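You operate a simulated robot arm through the tools that you are given. There is no shell and no other tool.

The job below is to be done with a simulated two-armed robot. You get a single attempt, and the scene is never put back.

JOB
Hold the red pan on the top of the purple table steady with one hand and put the blue filter in it with the other.

The check looks at the end state, three seconds after you hand in, the way a careful person would. Anything else that was tipped, shoved, dropped, spilled or broken makes it a failure.

ROBOT AND FRAMES
Two 7-joint arms with three-finger grippers on one trunk, on a base that moves. Base frame: it is fixed to the floor where the robot stands at the start and does not move with it; the origin is under the middle of the robot, x ahead of it, y to its left, z up; the surface under the hand at the start is at about z = 0.85. Lengths are in m, angles in degrees, forces in N, time in s.
The left shoulder is at the start at [0.042, 0.154, 1.007], the right one opposite. With the tool pointing down near the work surface each hand reaches from about 0.1 to 0.62 m from the robot's upright axis, wherever it stands, measured 20 degrees to its own side. Places, roughly: red pan [2.25, -1, 0.75]. Payload 2.69 kg a hand.
The TCP of each hand is the grasp point between the finger pads, 0.029 m short of the fingertips. In the tool frame z runs along the fingers and y along their closing line. The gripper opens to 0.12 m; its body begins 0.078 m behind the TCP.
Orientation is that of the tool frame in the base frame, as a unit quaternion [x, y, z, w]. With the fingers straight down and closing along the base's y, the tool's x points along the base's -x, its y along +y and its z along -z.

CONTROLS
- The arms move only by the tool jog_arm. It takes "left_series", "right_series" or both (then of equal length, played together; a hand with none holds still); each is text: rows parted by semicolons, each of 7 numbers parted by spaces: the turn, a rotation vector about the tool's x, y, z in degrees, then the shift along the tool's x, y, z in m, then the gripper command, from -1 (fully open) to 1 (shut), values between in proportion. In form: rx ry rz tx ty tz gripper; .... A call has 1 to 20 rows; each row is the pose to reach, as a shift and turn from the pose commanded when the call began, along the tool's axes at that moment. Each row takes 0.2 s and may step no farther than 0.05 m and 8.6 degrees from the row before; otherwise, or with a gripper value out of range, the whole call is refused. A pose out of reach is approached as far as the arm can. The call stops where the force on the tool passes 40 N (or 10 N more than at its start, if that is more) or the arm is blocked; 0.2 s more then pass. The fingers move at their own pace (about 0.1362 m/s each) and stop on an object; they squeeze with about 32 N. The grip force told is the motor's: it shows also when the fingers shut on nothing. Time passes only in rows, and 0.2 s behind the last, so rows that repeat a pose let the fingers close. The reply holds the time, the measured pose of the TCP, the force on the tool along the base axes, the opening and the grip force, in the units named above and with some noise, with the torque about the TCP (base axes, N m) and any sound that the robot's microphone picked up.
- Cameras (640 x 400 px; columns grow to the right, rows downward): "scene" is now at [0.1545, -0.0089, 1.1678]; the picture's right is [-0.08, -1.00, 0.00], its down [-0.46, 0.04, -0.89] and it looks along [0.89, -0.07, -0.46] (base axes); focal length 227 px, centre (320, 200). "left" rides on the left gripper at [0.063, 0, -0.104] in its tool frame; the picture's right is [0.00, 1.00, 0.00], its down [-0.83, 0.00, -0.56] and it looks along [-0.56, 0.00, 0.83] (tool axes); focal length 275 px, centre (320, 200). "right" rides on the right gripper at [0.063, 0, -0.104] in its tool frame; the picture's right is [0.00, 1.00, 0.00], its down [-0.83, 0.00, -0.56] and it looks along [-0.56, 0.00, 0.83] (tool axes); focal length 275 px, centre (320, 200). There is no depth. A picture from a camera that has moved, and an enlarged one, comes with that camera's place and axes in the base frame and with its lens.
- capture(camera): a new picture of that camera. It takes no simulated time.
- slide_trunk(by): moves the trunk up (or, below 0, down) by that many m; the arms and the scene camera ride with it, the base frame stays. It gives what a move gives, with no picture.
- steer(legs): drives the robot by 1 to 6 legs, each [ahead, left, turn to the left] in m, m and degrees, along the robot's own axes; the way and the turn of a leg run together, so that a leg with both is an arc; at most 1.5 m and 180 degrees a leg. The arms and the cameras ride along, it lands a little off, and it stops where it bumps. It gives what a move gives.
- turn_head(pan, tilt): turns the head with the scene camera to pan (to the left, within 80 degrees either way) and tilt (down, from -29 to 69), counted from straight ahead of the robot (the tilt from the chest, where the trunk bows). It gives what a move gives.
- close_up(camera, box): a new picture of the part [left, top, right, bottom] of that camera's present view, enlarged. It takes no simulated time.
- finish_job(): hands the job in; it is judged then, once.

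Nothing tells you exact positions but the pictures and the camera data. Unless the task says otherwise, let go and move clear before handing in.

The tools are called after ">>>" as name(argument=value, ...) on one line, values as JSON. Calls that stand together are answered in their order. jog_arm: Moves the arms, as the interface text tells. Its arguments: {"type":"object","properties":{"left_series":{"type":"string"},"right_series":{"type":"string"}},"required":[]} The other tools are called the same way: slide_trunk (by) moves the trunk up or down; steer (legs) drives the base; turn_head (pan, tilt) turns the head that bears the scene camera; capture (camera) takes a picture; close_up (camera, box) takes an enlarged picture of a part of a camera's view; finish_job () hands the job in.

At the start:

```text
t: 0.0
left_tcp_pos: [0.3821, 0.1377, 1.058]
left_tcp_rot: [0.0, 1.0, 0.0, 0.0]
left_contact_force: [-0.4, -1.4, 0.3]
left_wrist_torque: [-0.01, -0.02, 0.02]
left_grip_width: 0.1198
left_grip_force: 0.0
right_tcp_pos: [0.2962, -0.1752, 1.0454]
right_tcp_rot: [0.0, 1.0, 0.0, 0.0]
right_contact_force: [-0.5, -0.2, -0.1]
right_wrist_torque: [-0.01, 0.03, 0.02]
right_grip_width: 0.1201
right_grip_force: 0.1
trunk travel left (down, up): [-0.375, 0.063]
robot x, y, heading: [0.0021, 0.0002, -0.1]
head pan, tilt (commanded): [-4.6, 27.3]
```

scene: 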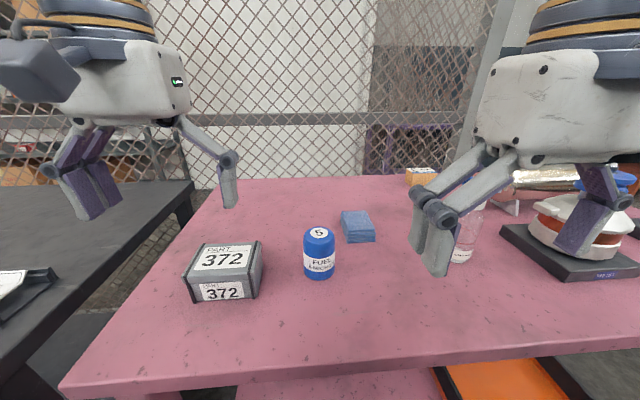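
right: 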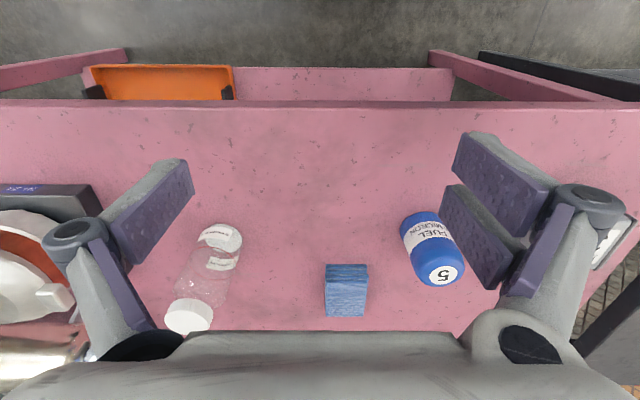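
left: 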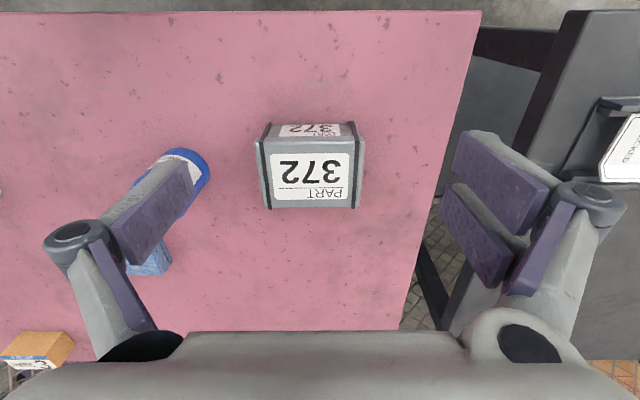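

I see a pink table in front with a grey part box, a blue cylinder labelled "FUEL ... MICRON 5" (probably the blue filter), a blue sponge/cloth block and a bottle; a purple table is further off behind the fence. I'll take closer looks before moving.

>>> close_up(camera="scene", box=[160, 180, 400, 330])

>>> close_up(camera="scene", box=[340, 90, 640, 280])

>>> close_up(camera="right", box=[300, 180, 500, 305])

```text
2.67 times, centred on (280, 255) of scene
camera zoom: at [0.1545, -0.0089, 1.1678], right [-0.08, -1.0, 0.0], down [-0.46, 0.04, -0.89], along [0.89, -0.07, -0.46], focal length 605 px, centre (427, 53)
```

zoom: 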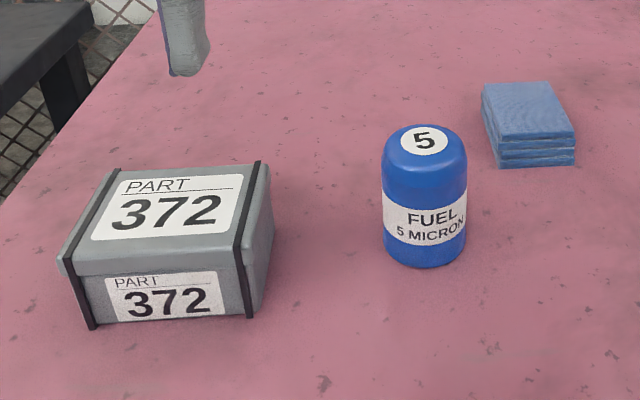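

```text
2.11 times, centred on (490, 185) of scene
camera zoom: at [0.1545, -0.0089, 1.1678], right [-0.08, -1.0, 0.0], down [-0.46, 0.04, -0.89], along [0.89, -0.07, -0.46], focal length 478 px, centre (-38, 232)
```

zoom: 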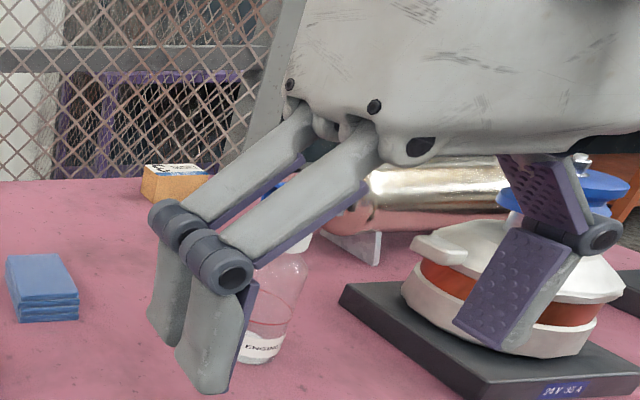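

```text
3.20 times, centred on (400, 242) of right
camera zoom: at [0.2318, -0.175, 1.1497], right [0.0, 1.0, 0.0], down [0.83, 0.0, 0.56], along [0.56, 0.0, -0.83], focal length 881 px, centre (64, 64)
```

zoom: 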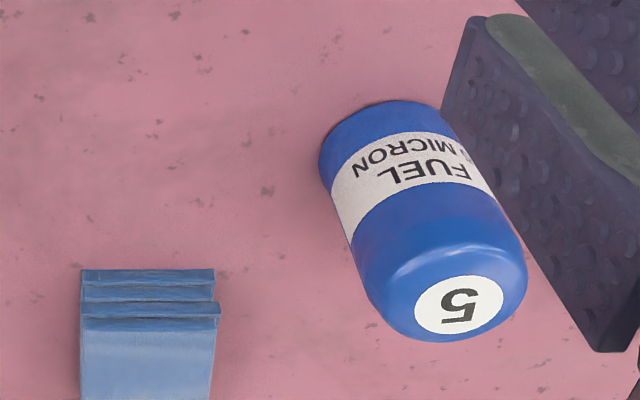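

The blue fuel filter stands at about [0.488, -0.031], from z 0.85 to 0.93. Before grasping I look around for the purple table and a free path.

>>> turn_head(pan=-30, tilt=5)

>>> capture(camera="scene")

>>> turn_head(pan=-75, tilt=20)

>>> capture(camera="scene")

>>> turn_head(pan=60, tilt=20)

>>> capture(camera="scene")

>>> turn_head(pan=0, tilt=0)

>>> capture(camera="scene")

```text
t: 0.9
left_tcp_pos: [0.3823, 0.1386, 1.0585]
left_tcp_rot: [0.0, 1.0, 0.0, 0.0]
left_contact_force: [-0.2, -0.4, -0.3]
left_wrist_torque: [-0.03, -0.02, 0.01]
left_grip_width: 0.1201
left_grip_force: 0.0
right_tcp_pos: [0.2954, -0.1742, 1.0454]
right_tcp_rot: [0.0, 1.0, 0.0, 0.0]
right_contact_force: [-1.0, 0.2, 0.6]
right_wrist_torque: [0.07, -0.02, -0.01]
right_grip_width: 0.1201
right_grip_force: 0.1
trunk travel left (down, up): [-0.375, 0.063]
robot x, y, heading: [0.0011, 0.0047, 0.0]
head pan, tilt (commanded): [-30.0, 5.0]
```

```text
taken
camera scene: at [0.1429, -0.0474, 1.2039], right [-0.5, -0.87, 0.0], down [-0.08, 0.04, -1.0], along [0.86, -0.5, -0.09], focal length 227 px, centre (320, 200)
```

scene: 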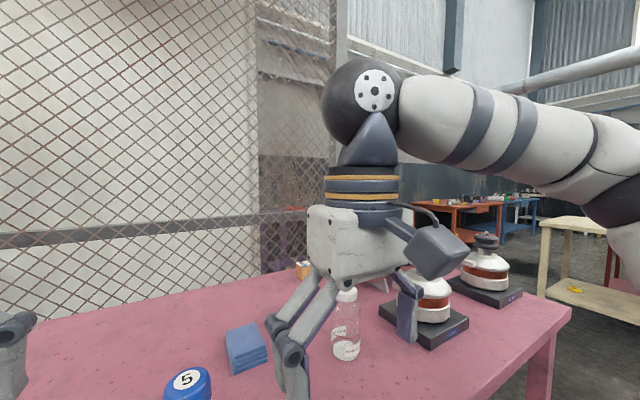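

```text
t: 2.0
left_tcp_pos: [0.3821, 0.1381, 1.0594]
left_tcp_rot: [0.0, 1.0, 0.0, 0.0]
left_contact_force: [0.7, 0.4, 0.0]
left_wrist_torque: [0.02, 0.03, -0.03]
left_grip_width: 0.1198
left_grip_force: 0.0
right_tcp_pos: [0.2959, -0.1738, 1.046]
right_tcp_rot: [0.0, 1.0, 0.0, 0.0]
right_contact_force: [-0.1, 0.0, -0.2]
right_wrist_torque: [-0.01, -0.02, 0.01]
right_grip_width: 0.12
right_grip_force: 0.1
trunk travel left (down, up): [-0.375, 0.063]
robot x, y, heading: [0.0007, -0.0016, -0.1]
head pan, tilt (commanded): [-75.0, 20.0]
```

```text
taken
camera scene: at [0.0875, -0.0914, 1.1796], right [-0.97, -0.26, 0.0], down [-0.09, 0.33, -0.94], along [0.24, -0.91, -0.34], focal length 227 px, centre (320, 200)
```

scene: 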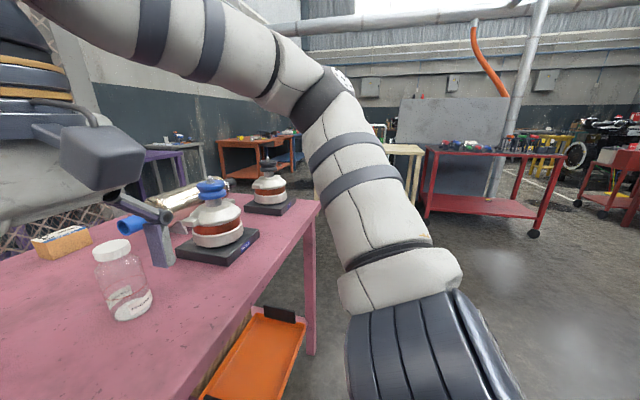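

```text
t: 4.2
left_tcp_pos: [0.3813, 0.1388, 1.0589]
left_tcp_rot: [0.0, 1.0, 0.0, 0.001]
left_contact_force: [-0.2, 0.0, 1.0]
left_wrist_torque: [0.0, 0.02, 0.02]
left_grip_width: 0.1199
left_grip_force: 0.1
right_tcp_pos: [0.2963, -0.1738, 1.0454]
right_tcp_rot: [0.0, 1.0, 0.001, -0.001]
right_contact_force: [0.4, -0.1, -0.6]
right_wrist_torque: [0.02, -0.02, -0.01]
right_grip_width: 0.12
right_grip_force: 0.1
trunk travel left (down, up): [-0.375, 0.063]
robot x, y, heading: [-0.0062, -0.0017, 0.0]
head pan, tilt (commanded): [60.0, 20.0]
```

```text
taken
camera scene: at [0.1099, 0.0791, 1.1796], right [0.87, -0.5, 0.0], down [-0.17, -0.3, -0.94], along [0.47, 0.81, -0.34], focal length 227 px, centre (320, 200)
```

scene: 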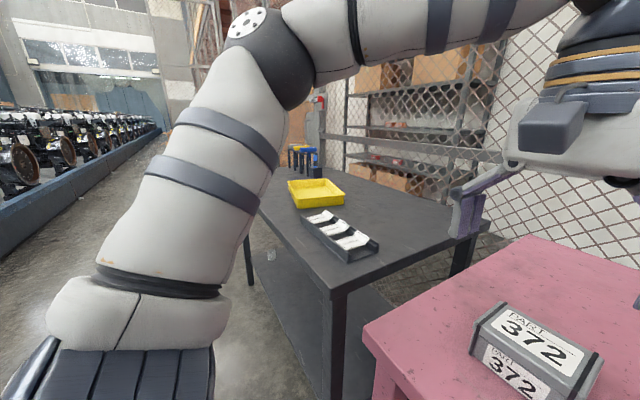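

```text
t: 5.5
left_tcp_pos: [0.3819, 0.1384, 1.0582]
left_tcp_rot: [0.0, 1.0, 0.001, 0.0]
left_contact_force: [0.0, 0.0, 0.3]
left_wrist_torque: [0.0, -0.02, 0.02]
left_grip_width: 0.12
left_grip_force: 0.1
right_tcp_pos: [0.2975, -0.1746, 1.0448]
right_tcp_rot: [0.001, 1.0, 0.001, 0.0]
right_contact_force: [0.4, -0.9, 0.6]
right_wrist_torque: [0.0, -0.03, 0.01]
right_grip_width: 0.1199
right_grip_force: 0.0
trunk travel left (down, up): [-0.375, 0.063]
robot x, y, heading: [0.0016, -0.0007, 0.0]
head pan, tilt (commanded): [0.0, 0.0]
```

```text
taken
camera scene: at [0.1533, -0.0014, 1.2118], right [0.0, -1.0, 0.0], down [0.0, 0.0, -1.0], along [1.0, 0.0, 0.0], focal length 227 px, centre (320, 200)
```

scene: 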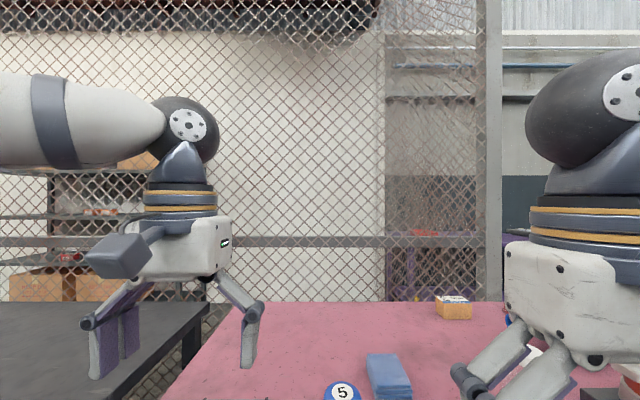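

The purple table is behind the mesh fence to the front-right, with something red on it. I zoom in on it.

>>> close_up(camera="scene", box=[370, 200, 510, 310])

>>> turn_head(pan=-42, tilt=15)

>>> capture(camera="scene")

>>> turn_head(pan=-58, tilt=10)

>>> capture(camera="scene")

```text
3.64 times, centred on (440, 255) of scene
camera zoom: at [0.1533, -0.0014, 1.2118], right [0.0, -1.0, 0.0], down [0.0, 0.0, -1.0], along [1.0, 0.0, 0.0], focal length 825 px, centre (-116, 0)
```

zoom: 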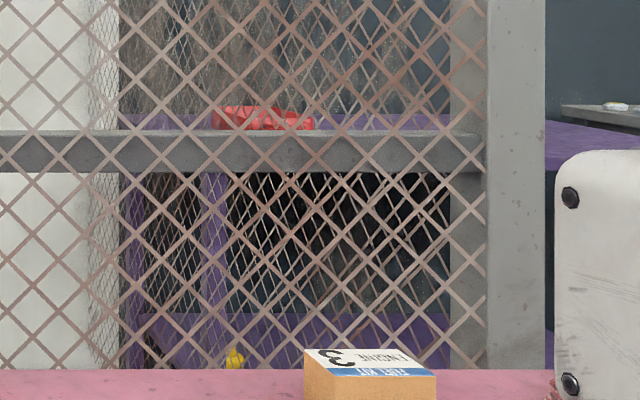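

```text
t: 6.6
left_tcp_pos: [0.3817, 0.1378, 1.0575]
left_tcp_rot: [0.001, 1.0, 0.0, 0.0]
left_contact_force: [-0.4, -0.1, 0.0]
left_wrist_torque: [0.01, 0.0, -0.01]
left_grip_width: 0.12
left_grip_force: 0.0
right_tcp_pos: [0.2968, -0.175, 1.0439]
right_tcp_rot: [0.0, 1.0, 0.0, 0.0]
right_contact_force: [-0.4, 0.6, 0.6]
right_wrist_torque: [0.0, -0.03, 0.02]
right_grip_width: 0.12
right_grip_force: 0.0
trunk travel left (down, up): [-0.375, 0.063]
robot x, y, heading: [0.002, -0.0012, 0.0]
head pan, tilt (commanded): [-42.0, 15.0]
```

```text
taken
camera scene: at [0.1328, -0.0639, 1.1877], right [-0.67, -0.74, 0.0], down [-0.19, 0.17, -0.97], along [0.72, -0.65, -0.26], focal length 227 px, centre (320, 200)
```

scene: 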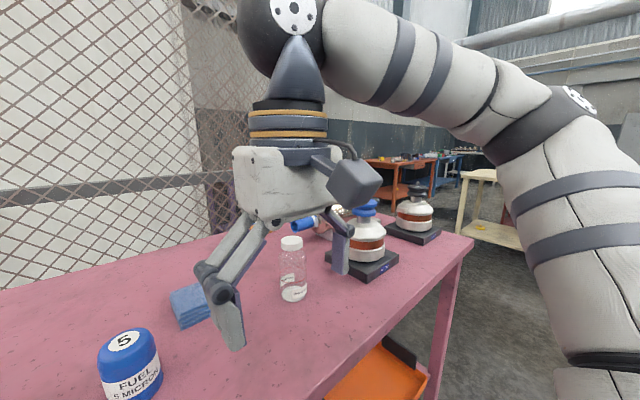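

```text
t: 7.4
left_tcp_pos: [0.3831, 0.1388, 1.0576]
left_tcp_rot: [0.0, 1.0, 0.0, 0.0]
left_contact_force: [-0.1, -0.5, 0.4]
left_wrist_torque: [0.0, -0.02, -0.02]
left_grip_width: 0.1202
left_grip_force: 0.1
right_tcp_pos: [0.2956, -0.175, 1.046]
right_tcp_rot: [-0.001, 1.0, 0.0, -0.001]
right_contact_force: [0.2, -0.4, -0.8]
right_wrist_torque: [0.05, -0.01, -0.01]
right_grip_width: 0.1202
right_grip_force: 0.0
trunk travel left (down, up): [-0.375, 0.063]
robot x, y, heading: [0.0003, -0.0024, 0.0]
head pan, tilt (commanded): [-58.0, 10.0]
```

```text
taken
camera scene: at [0.1127, -0.0803, 1.1958], right [-0.85, -0.53, 0.0], down [-0.09, 0.15, -0.98], along [0.52, -0.83, -0.17], focal length 227 px, centre (320, 200)
```

scene: 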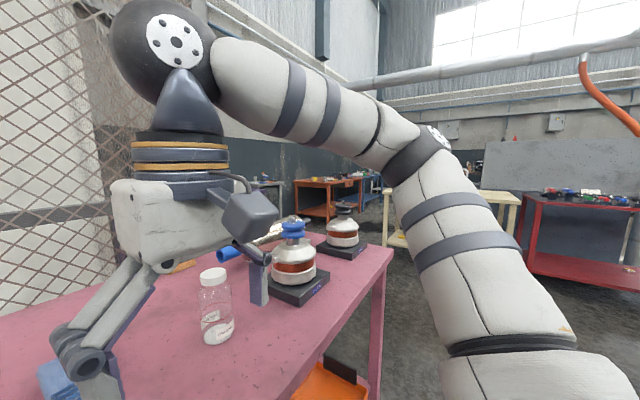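

The red pan is visible through the fence; I zoom in much more to learn its shape and handle direction.

>>> turn_head(pan=-20, tilt=8)

>>> capture(camera="scene")

>>> close_up(camera="scene", box=[300, 180, 364, 220])

```text
t: 8.4
left_tcp_pos: [0.3821, 0.1395, 1.0571]
left_tcp_rot: [0.0, 1.0, 0.0, 0.0]
left_contact_force: [-0.8, 0.7, 1.2]
left_wrist_torque: [-0.01, 0.01, -0.02]
left_grip_width: 0.1201
left_grip_force: 0.1
right_tcp_pos: [0.2963, -0.1749, 1.0461]
right_tcp_rot: [0.0, 1.0, 0.0, -0.001]
right_contact_force: [0.7, 0.8, -0.5]
right_wrist_torque: [0.0, 0.02, 0.02]
right_grip_width: 0.1199
right_grip_force: 0.1
trunk travel left (down, up): [-0.375, 0.063]
robot x, y, heading: [0.0019, -0.0025, 0.1]
head pan, tilt (commanded): [-20.0, 8.0]
```

```text
taken
camera scene: at [0.1503, -0.0333, 1.1991], right [-0.34, -0.94, 0.0], down [-0.13, 0.05, -0.99], along [0.93, -0.34, -0.14], focal length 227 px, centre (320, 200)
```

scene: 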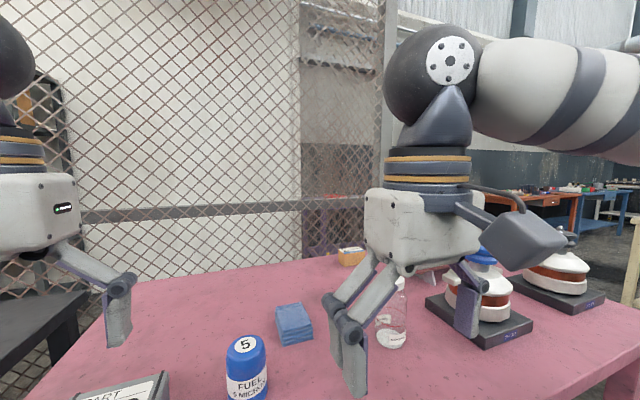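

```text
10.00 times, centred on (332, 200) of scene
camera zoom: at [0.1503, -0.0333, 1.1991], right [-0.34, -0.94, 0.0], down [-0.13, 0.05, -0.99], along [0.93, -0.34, -0.14], focal length 2268 px, centre (200, 200)
```

zoom: 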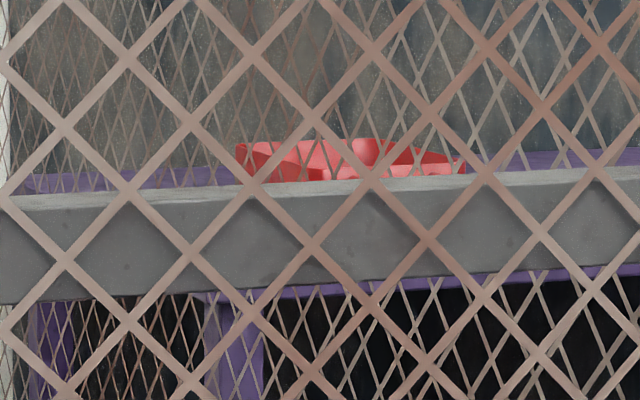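

The red pan looks like a rectangular parts tray standing on the purple table behind the fence. I first take the filter with the right hand: move the left hand aside a bit and the right hand above the filter.

>>> jog_arm(right_series="0 0 0 -0.032 0.024 0 -1; 0 0 0 -0.064 0.048 0 -1; 0 0 0 -0.096 0.072 0 -1; 0 0 0 -0.128 0.096 0 -1; 0 0 0 -0.160 0.120 0 -1; 0 0 0 -0.192 0.144 0 -1; 0 0 0 -0.192 0.144 0 -1", left_series="0 0 0 0.02 0.02 0 -1; 0 0 0 0.04 0.04 0 -1; 0 0 0 0.06 0.06 0 -1; 0 0 0 0.08 0.08 0 -1; 0 0 0 0.08 0.08 0 -1; 0 0 0 0.08 0.08 0 -1; 0 0 0 0.08 0.08 0 -1")

>>> capture(camera="right")

>>> turn_head(pan=-4.6, tilt=27.3)

>>> capture(camera="scene")

```text
t: 10.0
left_tcp_pos: [0.3024, 0.2156, 1.0573]
left_tcp_rot: [0.0, 1.0, -0.001, 0.001]
left_contact_force: [-0.3, -0.3, 0.1]
left_wrist_torque: [0.02, -0.02, -0.02]
left_grip_width: 0.1199
left_grip_force: 0.1
right_tcp_pos: [0.4862, -0.0322, 1.0438]
right_tcp_rot: [-0.001, 1.0, 0.0, 0.0]
right_contact_force: [0.6, -0.4, 1.1]
right_wrist_torque: [0.0, -0.02, 0.01]
right_grip_width: 0.1201
right_grip_force: 0.1
trunk travel left (down, up): [-0.375, 0.063]
robot x, y, heading: [-0.0002, 0.0021, -0.2]
head pan, tilt (commanded): [-20.0, 8.0]
```

```text
taken
camera right: at [0.422, -0.0341, 1.1481], right [-0.01, 1.0, 0.0], down [0.83, 0.0, 0.56], along [0.56, 0.0, -0.83], focal length 275 px, centre (320, 200)
```

right: 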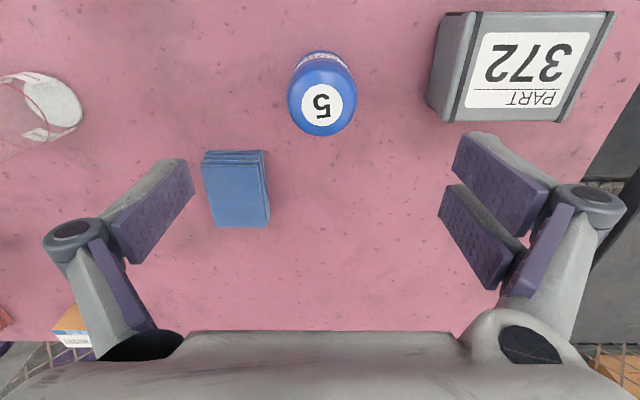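

```text
t: 10.8
left_tcp_pos: [0.3029, 0.216, 1.0584]
left_tcp_rot: [0.0, 1.0, 0.0, 0.0]
left_contact_force: [1.1, -1.0, 0.6]
left_wrist_torque: [0.03, 0.05, 0.01]
left_grip_width: 0.1199
left_grip_force: 0.1
right_tcp_pos: [0.4863, -0.0335, 1.0438]
right_tcp_rot: [0.0, 1.0, 0.0, 0.0]
right_contact_force: [-0.4, -0.2, -0.8]
right_wrist_torque: [-0.03, 0.02, -0.01]
right_grip_width: 0.1197
right_grip_force: 0.1
trunk travel left (down, up): [-0.375, 0.063]
robot x, y, heading: [-0.0012, -0.0016, -0.0]
head pan, tilt (commanded): [-4.6, 27.3]
```

```text
taken
camera scene: at [0.1544, -0.0089, 1.1679], right [-0.08, -1.0, 0.0], down [-0.46, 0.04, -0.89], along [0.89, -0.07, -0.46], focal length 227 px, centre (320, 200)
```

scene: 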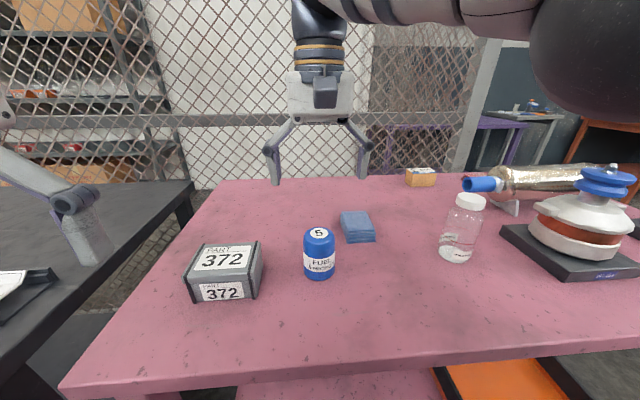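

The refined filter centre is about [0.480, -0.031], top z ≈ 0.936. I lower the open right hand around it.

>>> jog_arm(right_series="0 0 0 0.003 0.001 0.03 -1; 0 0 0 0.006 0.002 0.06 -1; 0 0 0 0.006 0.002 0.09 -1; 0 0 0 0.006 0.002 0.12 -1; 0 0 0 0.006 0.002 0.144 -1; 0 0 0 0.006 0.002 0.144 -1")

>>> capture(camera="right")

>>> capture(camera="scene")

```text
t: 12.2
left_tcp_pos: [0.3018, 0.2161, 1.0586]
left_tcp_rot: [-0.001, 1.0, 0.0, 0.0]
left_contact_force: [0.0, -0.9, 0.0]
left_wrist_torque: [0.0, -0.02, 0.0]
left_grip_width: 0.1199
left_grip_force: 0.0
right_tcp_pos: [0.4831, -0.0267, 0.9019]
right_tcp_rot: [0.0, 1.0, 0.0, 0.0]
right_contact_force: [0.8, 0.5, -0.9]
right_wrist_torque: [-0.02, -0.02, -0.02]
right_grip_width: 0.12
right_grip_force: 0.0
trunk travel left (down, up): [-0.375, 0.063]
robot x, y, heading: [0.0044, -0.0, 0.0]
head pan, tilt (commanded): [-4.6, 27.3]
```

```text
taken
camera right: at [0.4177, -0.028, 1.0069], right [0.0, 1.0, 0.0], down [0.83, 0.0, 0.56], along [0.56, 0.0, -0.83], focal length 275 px, centre (320, 200)
```

right: 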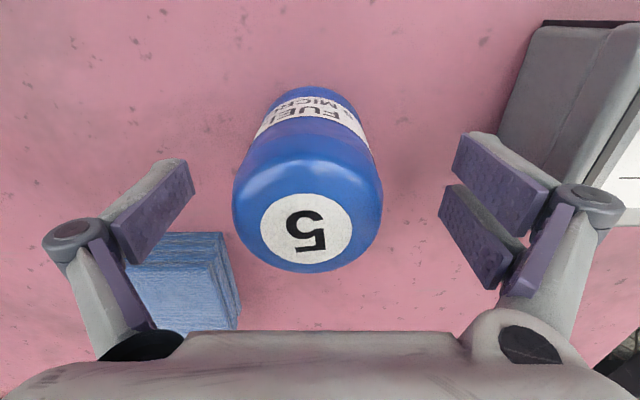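

```text
taken
camera scene: at [0.1543, -0.0089, 1.1678], right [-0.08, -1.0, 0.0], down [-0.46, 0.04, -0.89], along [0.89, -0.07, -0.46], focal length 227 px, centre (320, 200)
```

scene: 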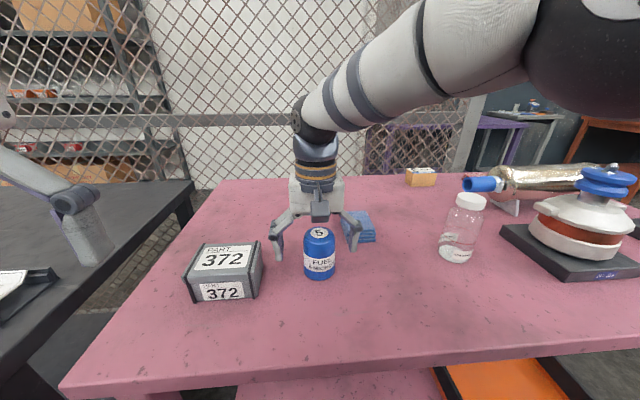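

The filter sits between the fingers, about 5 mm off-centre. I fine-centre and close.

>>> jog_arm(right_series="0 0 0 0.004 -0.005 0.005 -1; 0 0 0 0.004 -0.005 0.005 -1; 0 0 0 0.004 -0.005 0.005 0; 0 0 0 0.004 -0.005 0.005 0.5; 0 0 0 0.004 -0.005 0.005 1; 0 0 0 0.004 -0.005 0.005 1; 0 0 0 0.004 -0.005 0.005 1")

>>> capture(camera="right")

```text
t: 13.8
left_tcp_pos: [0.3014, 0.2162, 1.0587]
left_tcp_rot: [0.0, 1.0, -0.001, -0.001]
left_contact_force: [0.5, 0.8, 0.6]
left_wrist_torque: [-0.03, -0.01, 0.03]
left_grip_width: 0.1201
left_grip_force: 0.1
right_tcp_pos: [0.4797, -0.0326, 0.8972]
right_tcp_rot: [-0.001, 1.0, 0.0, 0.0]
right_contact_force: [-0.2, -0.8, 3.2]
right_wrist_torque: [0.07, -0.02, -0.04]
right_grip_width: 0.0574
right_grip_force: 32.3
trunk travel left (down, up): [-0.375, 0.063]
robot x, y, heading: [-0.0001, -0.0031, 0.1]
head pan, tilt (commanded): [-4.6, 27.3]
```

```text
taken
camera right: at [0.4142, -0.0334, 1.0018], right [0.0, 1.0, 0.0], down [0.83, 0.0, 0.56], along [0.56, 0.0, -0.83], focal length 275 px, centre (320, 200)
```

right: 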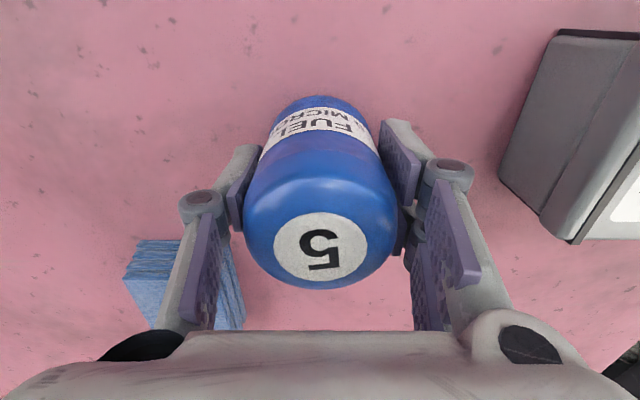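

The filter is held (0.057 m wide). I lift it straight up and draw it back toward the robot.

>>> jog_arm(right_series="0 0 0 0 0 -0.02 1; 0 0 0 0 0 -0.05 1; 0 0 0 0 0 -0.09 1; 0 0 0 0 0 -0.13 1; 0 0 0 0 0 -0.17 1; 0 0 0 0.035 -0.03 -0.19 1; 0 0 0 0.07 -0.06 -0.20 1; 0 0 0 0.105 -0.09 -0.20 1; 0 0 0 0.14 -0.12 -0.20 1; 0 0 0 0.18 -0.14 -0.20 1; 0 0 0 0.20 -0.14 -0.20 1; 0 0 0 0.20 -0.14 -0.20 1")

>>> capture(camera="right")

>>> capture(camera="scene")

```text
refused: row 6 steps farther than a row can; nothing moved
```

```text
taken
camera right: at [0.4142, -0.0334, 1.0018], right [0.0, 1.0, 0.0], down [0.83, 0.0, 0.56], along [0.56, 0.0, -0.83], focal length 275 px, centre (320, 200)
```

right: 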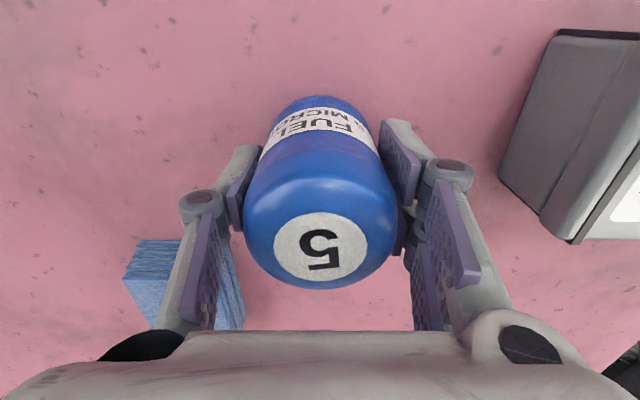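

```text
taken
camera scene: at [0.1543, -0.0089, 1.1678], right [-0.08, -1.0, 0.0], down [-0.46, 0.04, -0.89], along [0.89, -0.07, -0.46], focal length 227 px, centre (320, 200)
```

scene: 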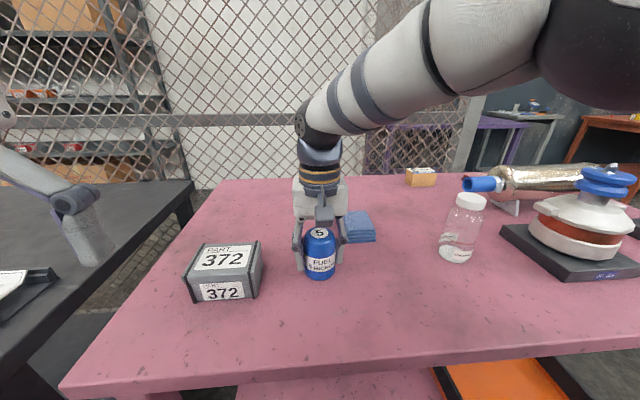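

The call was refused because one row stepped too far; nothing moved. I resend with smaller steps.

>>> jog_arm(right_series="0 0 0 0 0 -0.02 1; 0 0 0 0 0 -0.05 1; 0 0 0 0 0 -0.09 1; 0 0 0 0 0 -0.13 1; 0 0 0 0 0 -0.17 1; 0 0 0 0.03 -0.02 -0.19 1; 0 0 0 0.06 -0.04 -0.20 1; 0 0 0 0.09 -0.065 -0.20 1; 0 0 0 0.12 -0.09 -0.20 1; 0 0 0 0.15 -0.115 -0.20 1; 0 0 0 0.18 -0.14 -0.20 1; 0 0 0 0.20 -0.14 -0.20 1; 0 0 0 0.20 -0.14 -0.20 1")

>>> capture(camera="right")

>>> capture(camera="scene")

```text
t: 16.6
left_tcp_pos: [0.3024, 0.2153, 1.0586]
left_tcp_rot: [0.0, 1.0, 0.0, 0.0]
left_contact_force: [0.7, 0.2, 0.0]
left_wrist_torque: [0.01, 0.02, -0.03]
left_grip_width: 0.1199
left_grip_force: 0.0
right_tcp_pos: [0.2778, -0.171, 1.0963]
right_tcp_rot: [0.0, 1.0, 0.001, 0.0]
right_contact_force: [-0.3, 0.0, -2.0]
right_wrist_torque: [-0.01, 0.0, -0.01]
right_grip_width: 0.0574
right_grip_force: 32.0
trunk travel left (down, up): [-0.375, 0.063]
robot x, y, heading: [-0.0045, 0.0006, -0.3]
head pan, tilt (commanded): [-4.6, 27.3]
```

```text
taken
camera right: at [0.2146, -0.1722, 1.2009], right [0.0, 1.0, 0.0], down [0.83, 0.0, 0.56], along [0.56, 0.0, -0.83], focal length 275 px, centre (320, 200)
```

right: 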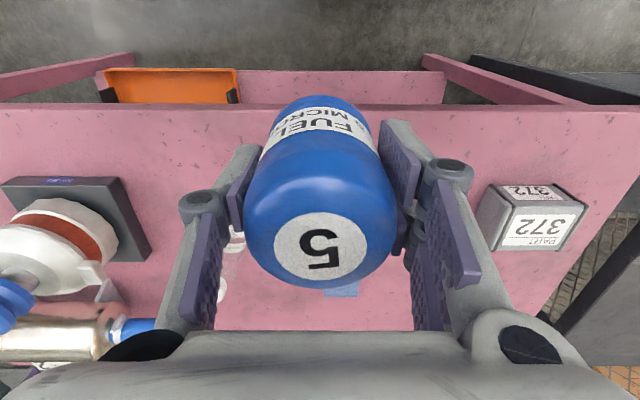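

```text
taken
camera scene: at [0.1546, -0.009, 1.1678], right [-0.08, -1.0, 0.0], down [-0.46, 0.04, -0.89], along [0.89, -0.07, -0.46], focal length 227 px, centre (320, 200)
```

scene: 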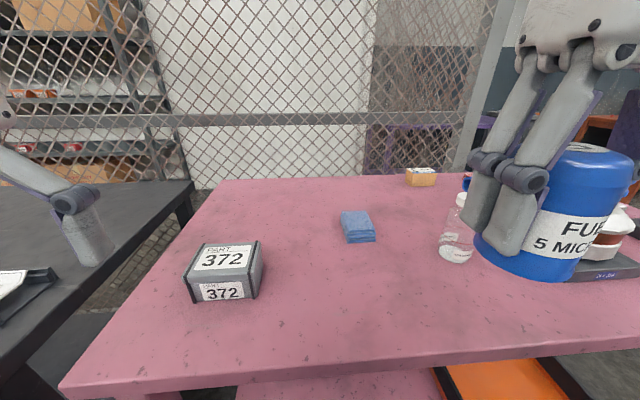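

The filter is lifted clear with nothing else disturbed. I back away from the pink table and slide right past its right end (about y = -0.91), then look again.

>>> steer(legs=[[-0.35, 0, 0], [0, -1.0, 0]])

>>> turn_head(pan=-20, tilt=10)

>>> capture(camera="scene")

>>> turn_head(pan=15, tilt=10)

>>> capture(camera="scene")

```text
t: 26.4
left_tcp_pos: [-0.0368, -0.7685, 1.0577]
left_tcp_rot: [-0.008, 1.0, -0.001, 0.0]
left_contact_force: [0.5, 0.4, -0.1]
left_wrist_torque: [-0.03, 0.01, 0.0]
left_grip_width: 0.1203
left_grip_force: 0.0
right_tcp_pos: [-0.0532, -1.1558, 1.0958]
right_tcp_rot: [-0.008, 1.0, 0.0, 0.0]
right_contact_force: [0.0, 0.0, -1.3]
right_wrist_torque: [0.01, 0.0, 0.0]
right_grip_width: 0.0574
right_grip_force: 32.0
trunk travel left (down, up): [-0.375, 0.063]
robot x, y, heading: [-0.333, -0.9881, 1.0]
head pan, tilt (commanded): [-4.6, 27.3]
```

```text
t: 27.2
left_tcp_pos: [-0.037, -0.7677, 1.0585]
left_tcp_rot: [-0.008, 1.0, -0.001, 0.001]
left_contact_force: [0.4, -0.3, 0.2]
left_wrist_torque: [-0.03, -0.03, -0.01]
left_grip_width: 0.1198
left_grip_force: 0.0
right_tcp_pos: [-0.0531, -1.1559, 1.0952]
right_tcp_rot: [-0.008, 1.0, 0.0, 0.0]
right_contact_force: [0.0, -0.6, -2.6]
right_wrist_torque: [0.01, -0.02, 0.02]
right_grip_width: 0.0576
right_grip_force: 31.6
trunk travel left (down, up): [-0.375, 0.063]
robot x, y, heading: [-0.3365, -0.9888, 0.6]
head pan, tilt (commanded): [-20.0, 10.0]
```

```text
taken
camera scene: at [-0.1845, -1.0199, 1.1958], right [-0.33, -0.95, 0.0], down [-0.16, 0.06, -0.98], along [0.93, -0.32, -0.17], focal length 227 px, centre (320, 200)
```

scene: 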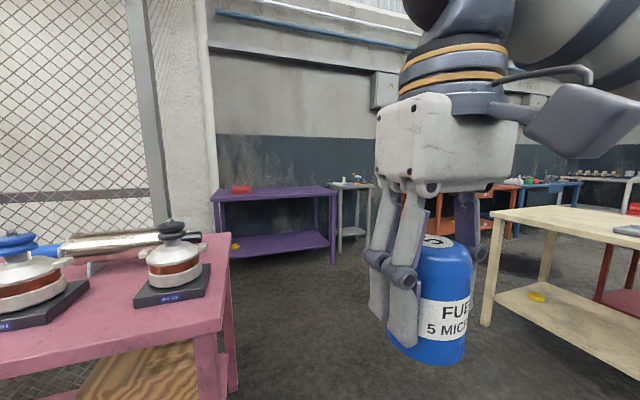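

```text
t: 28.2
left_tcp_pos: [-0.0368, -0.7687, 1.058]
left_tcp_rot: [-0.007, 1.0, 0.001, 0.0]
left_contact_force: [-0.2, -0.1, -0.7]
left_wrist_torque: [0.01, 0.0, 0.0]
left_grip_width: 0.1199
left_grip_force: 0.0
right_tcp_pos: [-0.0533, -1.1573, 1.0965]
right_tcp_rot: [-0.008, 1.0, 0.0, 0.0]
right_contact_force: [-0.3, 0.3, -2.3]
right_wrist_torque: [-0.02, 0.0, 0.0]
right_grip_width: 0.0572
right_grip_force: 31.8
trunk travel left (down, up): [-0.375, 0.063]
robot x, y, heading: [-0.3352, -0.9915, 0.8]
head pan, tilt (commanded): [15.0, 10.0]
```

```text
taken
camera scene: at [-0.1829, -0.9641, 1.1958], right [0.27, -0.96, 0.0], down [-0.17, -0.05, -0.98], along [0.95, 0.27, -0.17], focal length 227 px, centre (320, 200)
```

scene: 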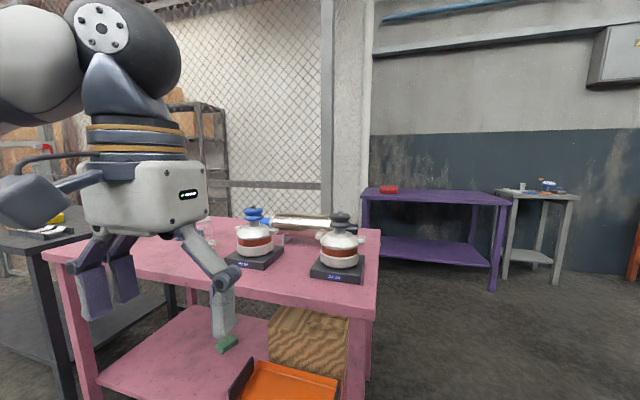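

Clear view: the purple table stands at roughly x 2.12–2.8, y -0.8 to -2.0 with the red pan near its left end. I zoom in on the pan and on the area between the fence post and that table before driving on.

>>> close_up(camera="scene", box=[300, 140, 540, 290])

>>> close_up(camera="scene", box=[357, 170, 421, 210])

>>> close_up(camera="scene", box=[310, 100, 390, 150])

```text
2.67 times, centred on (420, 215) of scene
camera zoom: at [-0.1829, -0.9641, 1.1958], right [0.27, -0.96, 0.0], down [-0.17, -0.05, -0.98], along [0.95, 0.27, -0.17], focal length 605 px, centre (53, 160)
```

zoom: 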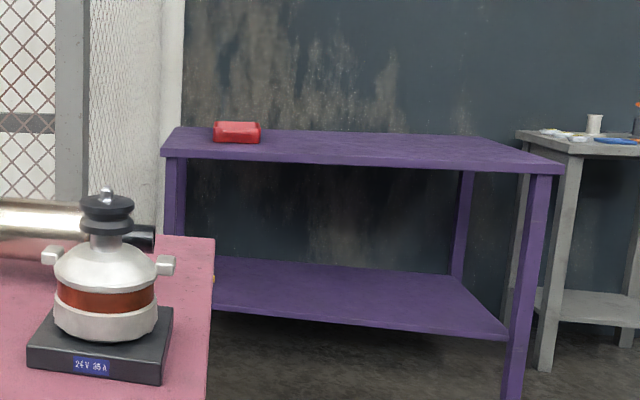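

```text
10.00 times, centred on (389, 190) of scene
camera zoom: at [-0.1829, -0.9641, 1.1958], right [0.27, -0.96, 0.0], down [-0.17, -0.05, -0.98], along [0.95, 0.27, -0.17], focal length 2268 px, centre (-370, 300)
```

zoom: 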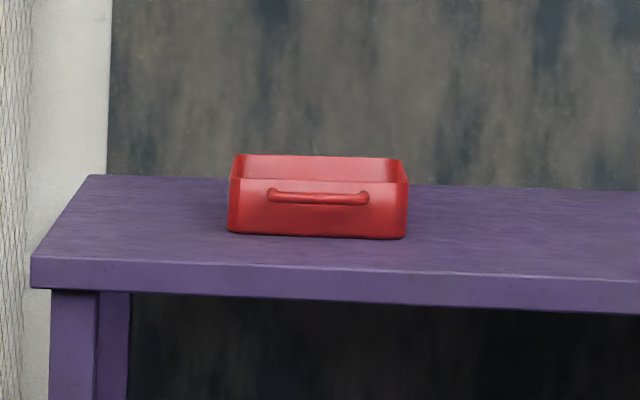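

```text
8.00 times, centred on (350, 125) of scene
camera zoom: at [-0.1829, -0.9641, 1.1958], right [0.27, -0.96, 0.0], down [-0.17, -0.05, -0.98], along [0.95, 0.27, -0.17], focal length 1814 px, centre (80, 800)
```

zoom: 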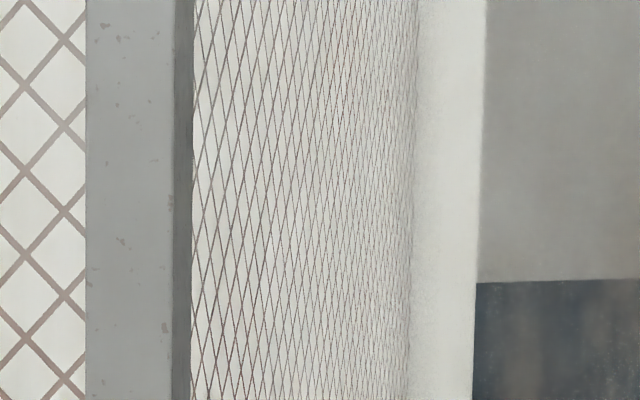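

There is also a side fence panel running along y ≈ -0.66 toward the purple table's left end. The pan is a red rectangular tray with a handle on its front wall. I drive right and forward to get a closer view.

>>> steer(legs=[[0, -0.7, -1], [1.4, 0, 0]])

>>> turn_head(pan=25, tilt=15)

>>> capture(camera="scene")

```text
t: 40.8
left_tcp_pos: [1.4224, -1.4789, 1.0588]
left_tcp_rot: [0.004, 1.0, -0.001, 0.0]
left_contact_force: [0.2, -1.1, -0.3]
left_wrist_torque: [0.02, 0.03, 0.01]
left_grip_width: 0.1199
left_grip_force: 0.1
right_tcp_pos: [1.3965, -1.8666, 1.0961]
right_tcp_rot: [0.004, 1.0, 0.0, 0.0]
right_contact_force: [-0.1, 0.0, -1.0]
right_wrist_torque: [0.01, 0.0, -0.01]
right_grip_width: 0.0574
right_grip_force: 32.0
trunk travel left (down, up): [-0.375, 0.063]
robot x, y, heading: [1.1186, -1.6921, -0.6]
head pan, tilt (commanded): [15.0, 10.0]
```

```text
t: 41.5
left_tcp_pos: [1.4233, -1.4795, 1.0576]
left_tcp_rot: [0.005, 1.0, 0.001, 0.001]
left_contact_force: [0.6, 0.9, 0.4]
left_wrist_torque: [0.02, -0.03, -0.01]
left_grip_width: 0.1199
left_grip_force: 0.0
right_tcp_pos: [1.3962, -1.8675, 1.0972]
right_tcp_rot: [0.004, 1.0, 0.0, 0.001]
right_contact_force: [0.1, 0.0, -1.9]
right_wrist_torque: [0.02, -0.03, 0.01]
right_grip_width: 0.0573
right_grip_force: 31.6
trunk travel left (down, up): [-0.375, 0.063]
robot x, y, heading: [1.1204, -1.6912, -0.2]
head pan, tilt (commanded): [25.0, 15.0]
```

```text
taken
camera scene: at [1.2668, -1.6568, 1.1877], right [0.41, -0.91, 0.0], down [-0.24, -0.11, -0.97], along [0.88, 0.4, -0.26], focal length 227 px, centre (320, 200)
```

scene: 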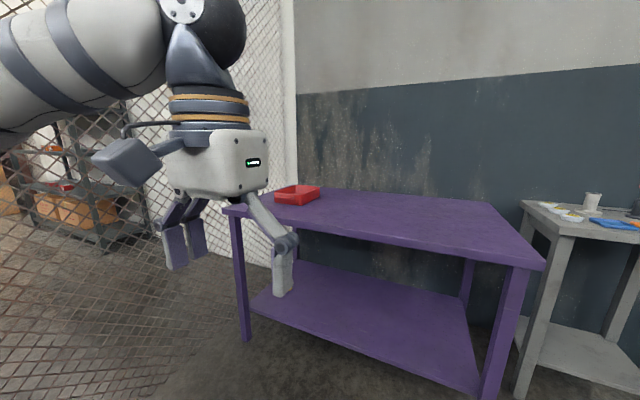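

The pan stands near the back-left of the purple table. I zoom in on it.

>>> close_up(camera="scene", box=[217, 160, 377, 260])

>>> close_up(camera="scene", box=[265, 175, 329, 215])

```text
4.00 times, centred on (297, 210) of scene
camera zoom: at [1.2668, -1.6568, 1.1877], right [0.41, -0.91, 0.0], down [-0.24, -0.11, -0.97], along [0.88, 0.4, -0.26], focal length 907 px, centre (412, 160)
```

zoom: 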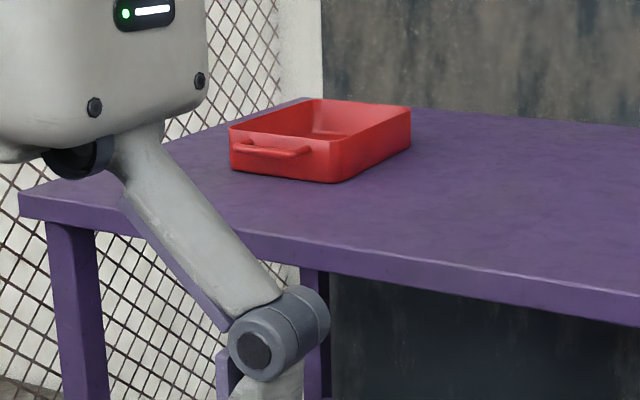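

```text
10.00 times, centred on (297, 195) of scene
camera zoom: at [1.2668, -1.6568, 1.1877], right [0.41, -0.91, 0.0], down [-0.24, -0.11, -0.97], along [0.88, 0.4, -0.26], focal length 2268 px, centre (550, 250)
```

zoom: 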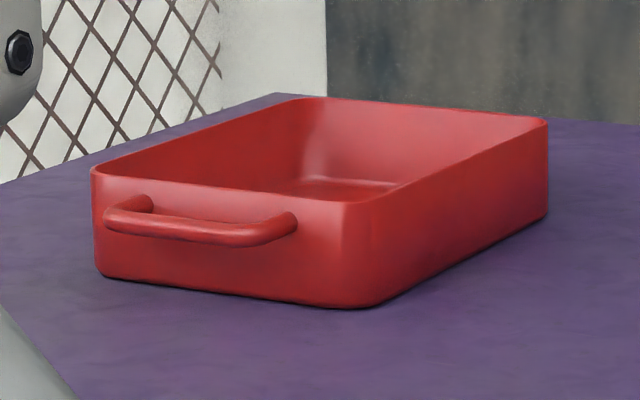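

The pan is about 0.17 m (y) by 0.23 m (x), centre near [2.38, -1.0], rim z ≈ 0.907, with a bar handle on its near wall. I check my own base footprint and the side fence before choosing where to stand.

>>> turn_head(pan=0, tilt=69)

>>> capture(camera="scene")

>>> turn_head(pan=50, tilt=15)

>>> capture(camera="scene")

>>> turn_head(pan=70, tilt=45)

>>> capture(camera="scene")

```text
t: 42.7
left_tcp_pos: [1.4221, -1.4806, 1.059]
left_tcp_rot: [0.004, 1.0, 0.0, 0.0]
left_contact_force: [-0.9, 0.8, 0.2]
left_wrist_torque: [0.0, 0.0, 0.01]
left_grip_width: 0.1201
left_grip_force: 0.0
right_tcp_pos: [1.3964, -1.8666, 1.0958]
right_tcp_rot: [0.004, 1.0, -0.001, 0.0]
right_contact_force: [0.4, 0.1, -1.5]
right_wrist_torque: [-0.04, -0.03, 0.01]
right_grip_width: 0.0572
right_grip_force: 31.6
trunk travel left (down, up): [-0.375, 0.063]
robot x, y, heading: [1.1156, -1.6922, -0.6]
head pan, tilt (commanded): [0.0, 68.8]
```

```text
taken
camera scene: at [1.2378, -1.6959, 1.1121], right [-0.01, -1.0, 0.0], down [-0.93, 0.01, -0.36], along [0.36, 0.0, -0.93], focal length 227 px, centre (320, 200)
```

scene: 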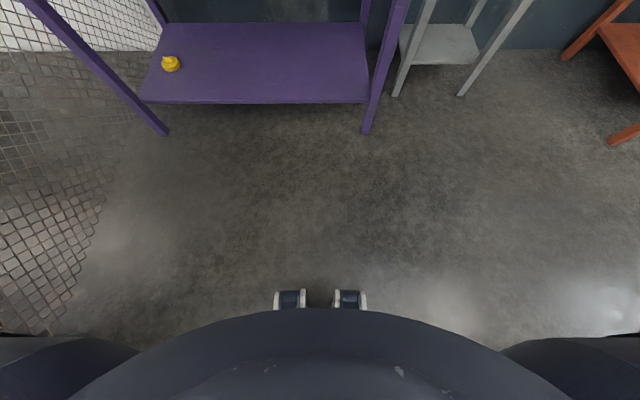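

```text
t: 44.0
left_tcp_pos: [1.422, -1.4804, 1.058]
left_tcp_rot: [0.004, 1.0, 0.0, 0.0]
left_contact_force: [0.3, -0.7, 0.1]
left_wrist_torque: [-0.02, 0.01, 0.0]
left_grip_width: 0.1202
left_grip_force: 0.0
right_tcp_pos: [1.3966, -1.8672, 1.0976]
right_tcp_rot: [0.004, 1.0, 0.001, 0.0]
right_contact_force: [-0.3, -0.3, -1.3]
right_wrist_torque: [-0.01, -0.01, 0.01]
right_grip_width: 0.0572
right_grip_force: 32.4
trunk travel left (down, up): [-0.375, 0.063]
robot x, y, heading: [1.1155, -1.6944, -0.4]
head pan, tilt (commanded): [50.0, 15.0]
```

```text
taken
camera scene: at [1.2426, -1.6244, 1.1876], right [0.76, -0.65, 0.0], down [-0.17, -0.2, -0.97], along [0.63, 0.73, -0.26], focal length 227 px, centre (320, 200)
```

scene: 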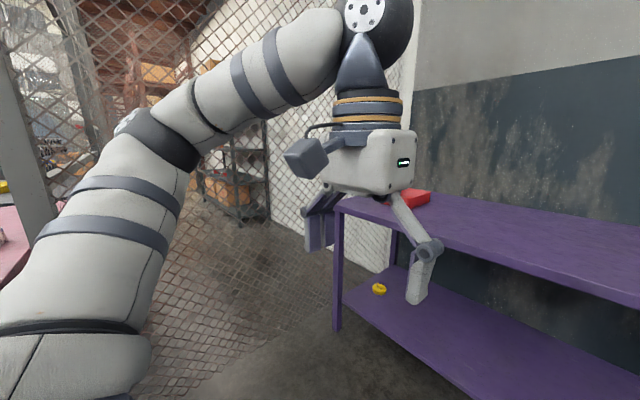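

```text
t: 44.9
left_tcp_pos: [1.4216, -1.4797, 1.0588]
left_tcp_rot: [0.005, 1.0, -0.001, 0.0]
left_contact_force: [0.5, -0.3, -0.6]
left_wrist_torque: [0.01, 0.0, 0.02]
left_grip_width: 0.1199
left_grip_force: 0.1
right_tcp_pos: [1.3971, -1.8672, 1.0968]
right_tcp_rot: [0.005, 1.0, 0.0, 0.0]
right_contact_force: [0.2, 0.1, -2.2]
right_wrist_torque: [0.0, -0.01, -0.02]
right_grip_width: 0.0572
right_grip_force: 32.6
trunk travel left (down, up): [-0.375, 0.063]
robot x, y, heading: [1.1161, -1.6904, -0.2]
head pan, tilt (commanded): [70.0, 45.0]
```

```text
taken
camera scene: at [1.2104, -1.6193, 1.1409], right [0.94, -0.35, 0.0], down [-0.25, -0.66, -0.71], along [0.25, 0.66, -0.71], focal length 227 px, centre (320, 200)
```

scene: 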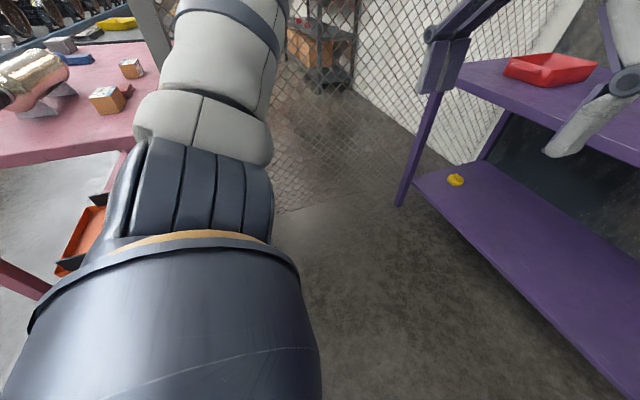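

The base is compact (front only about 0.1 m ahead of the axis), and the side fence is at y ≈ -0.55 to -0.66. I move to about [1.55, -1.30] and look at the pan from there.

>>> steer(legs=[[0.43, 0.39, 0]])

>>> turn_head(pan=20, tilt=25)

>>> capture(camera="scene")

>>> turn_head(pan=75, tilt=20)

>>> capture(camera="scene")

```text
t: 48.5
left_tcp_pos: [1.8417, -1.083, 1.0587]
left_tcp_rot: [0.002, 1.0, 0.0, 0.0]
left_contact_force: [0.2, 0.3, -0.8]
left_wrist_torque: [0.01, 0.0, -0.02]
left_grip_width: 0.1202
left_grip_force: 0.0
right_tcp_pos: [1.815, -1.4706, 1.0961]
right_tcp_rot: [0.002, 1.0, 0.0, 0.0]
right_contact_force: [0.0, -0.6, -2.0]
right_wrist_torque: [0.01, 0.05, 0.0]
right_grip_width: 0.0574
right_grip_force: 32.3
trunk travel left (down, up): [-0.375, 0.063]
robot x, y, heading: [1.5349, -1.2998, -0.2]
head pan, tilt (commanded): [70.0, 45.0]
```

```text
t: 49.7
left_tcp_pos: [1.842, -1.0846, 1.0582]
left_tcp_rot: [0.004, 1.0, 0.001, 0.0]
left_contact_force: [-0.1, 0.8, -0.3]
left_wrist_torque: [0.01, 0.06, 0.01]
left_grip_width: 0.12
left_grip_force: 0.0
right_tcp_pos: [1.8154, -1.472, 1.0962]
right_tcp_rot: [0.003, 1.0, 0.0, 0.0]
right_contact_force: [-0.8, -0.3, -1.4]
right_wrist_torque: [0.01, 0.03, 0.0]
right_grip_width: 0.0572
right_grip_force: 31.6
trunk travel left (down, up): [-0.375, 0.063]
robot x, y, heading: [1.5386, -1.2991, -0.1]
head pan, tilt (commanded): [20.0, 25.0]
```

```text
taken
camera scene: at [1.6872, -1.2691, 1.1714], right [0.34, -0.94, 0.0], down [-0.4, -0.14, -0.91], along [0.85, 0.31, -0.42], focal length 227 px, centre (320, 200)
```

scene: 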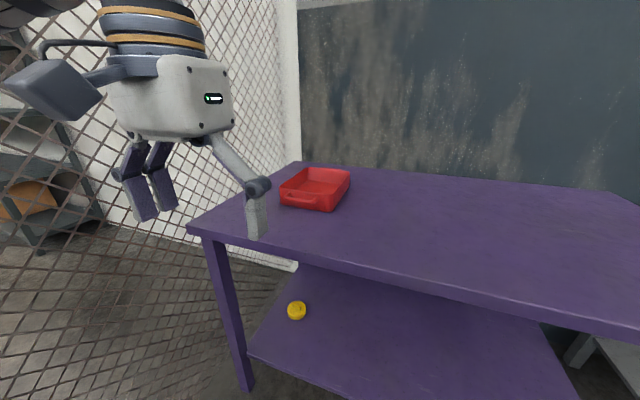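

```text
t: 50.9
left_tcp_pos: [1.8413, -1.085, 1.0587]
left_tcp_rot: [0.003, 1.0, 0.0, 0.0]
left_contact_force: [-0.7, -0.5, 0.1]
left_wrist_torque: [0.0, -0.01, -0.04]
left_grip_width: 0.1201
left_grip_force: 0.2
right_tcp_pos: [1.8152, -1.4706, 1.0965]
right_tcp_rot: [0.002, 1.0, 0.001, 0.0]
right_contact_force: [-0.2, 0.5, -1.4]
right_wrist_torque: [0.0, 0.02, 0.03]
right_grip_width: 0.0572
right_grip_force: 32.3
trunk travel left (down, up): [-0.375, 0.063]
robot x, y, heading: [1.5368, -1.2976, -0.3]
head pan, tilt (commanded): [75.0, 20.0]
```

```text
taken
camera scene: at [1.6252, -1.2104, 1.1796], right [0.96, -0.27, 0.0], down [-0.09, -0.33, -0.94], along [0.25, 0.91, -0.34], focal length 227 px, centre (320, 200)
```

scene: 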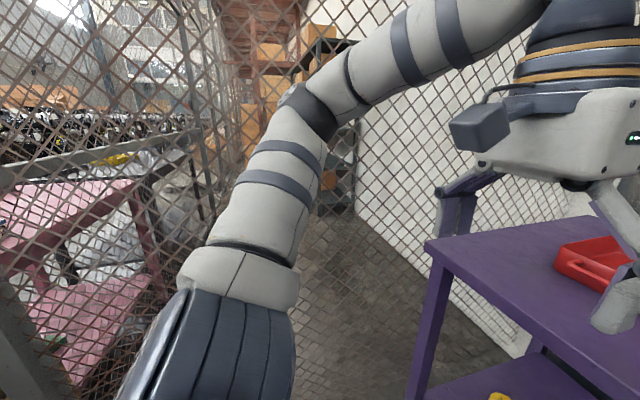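

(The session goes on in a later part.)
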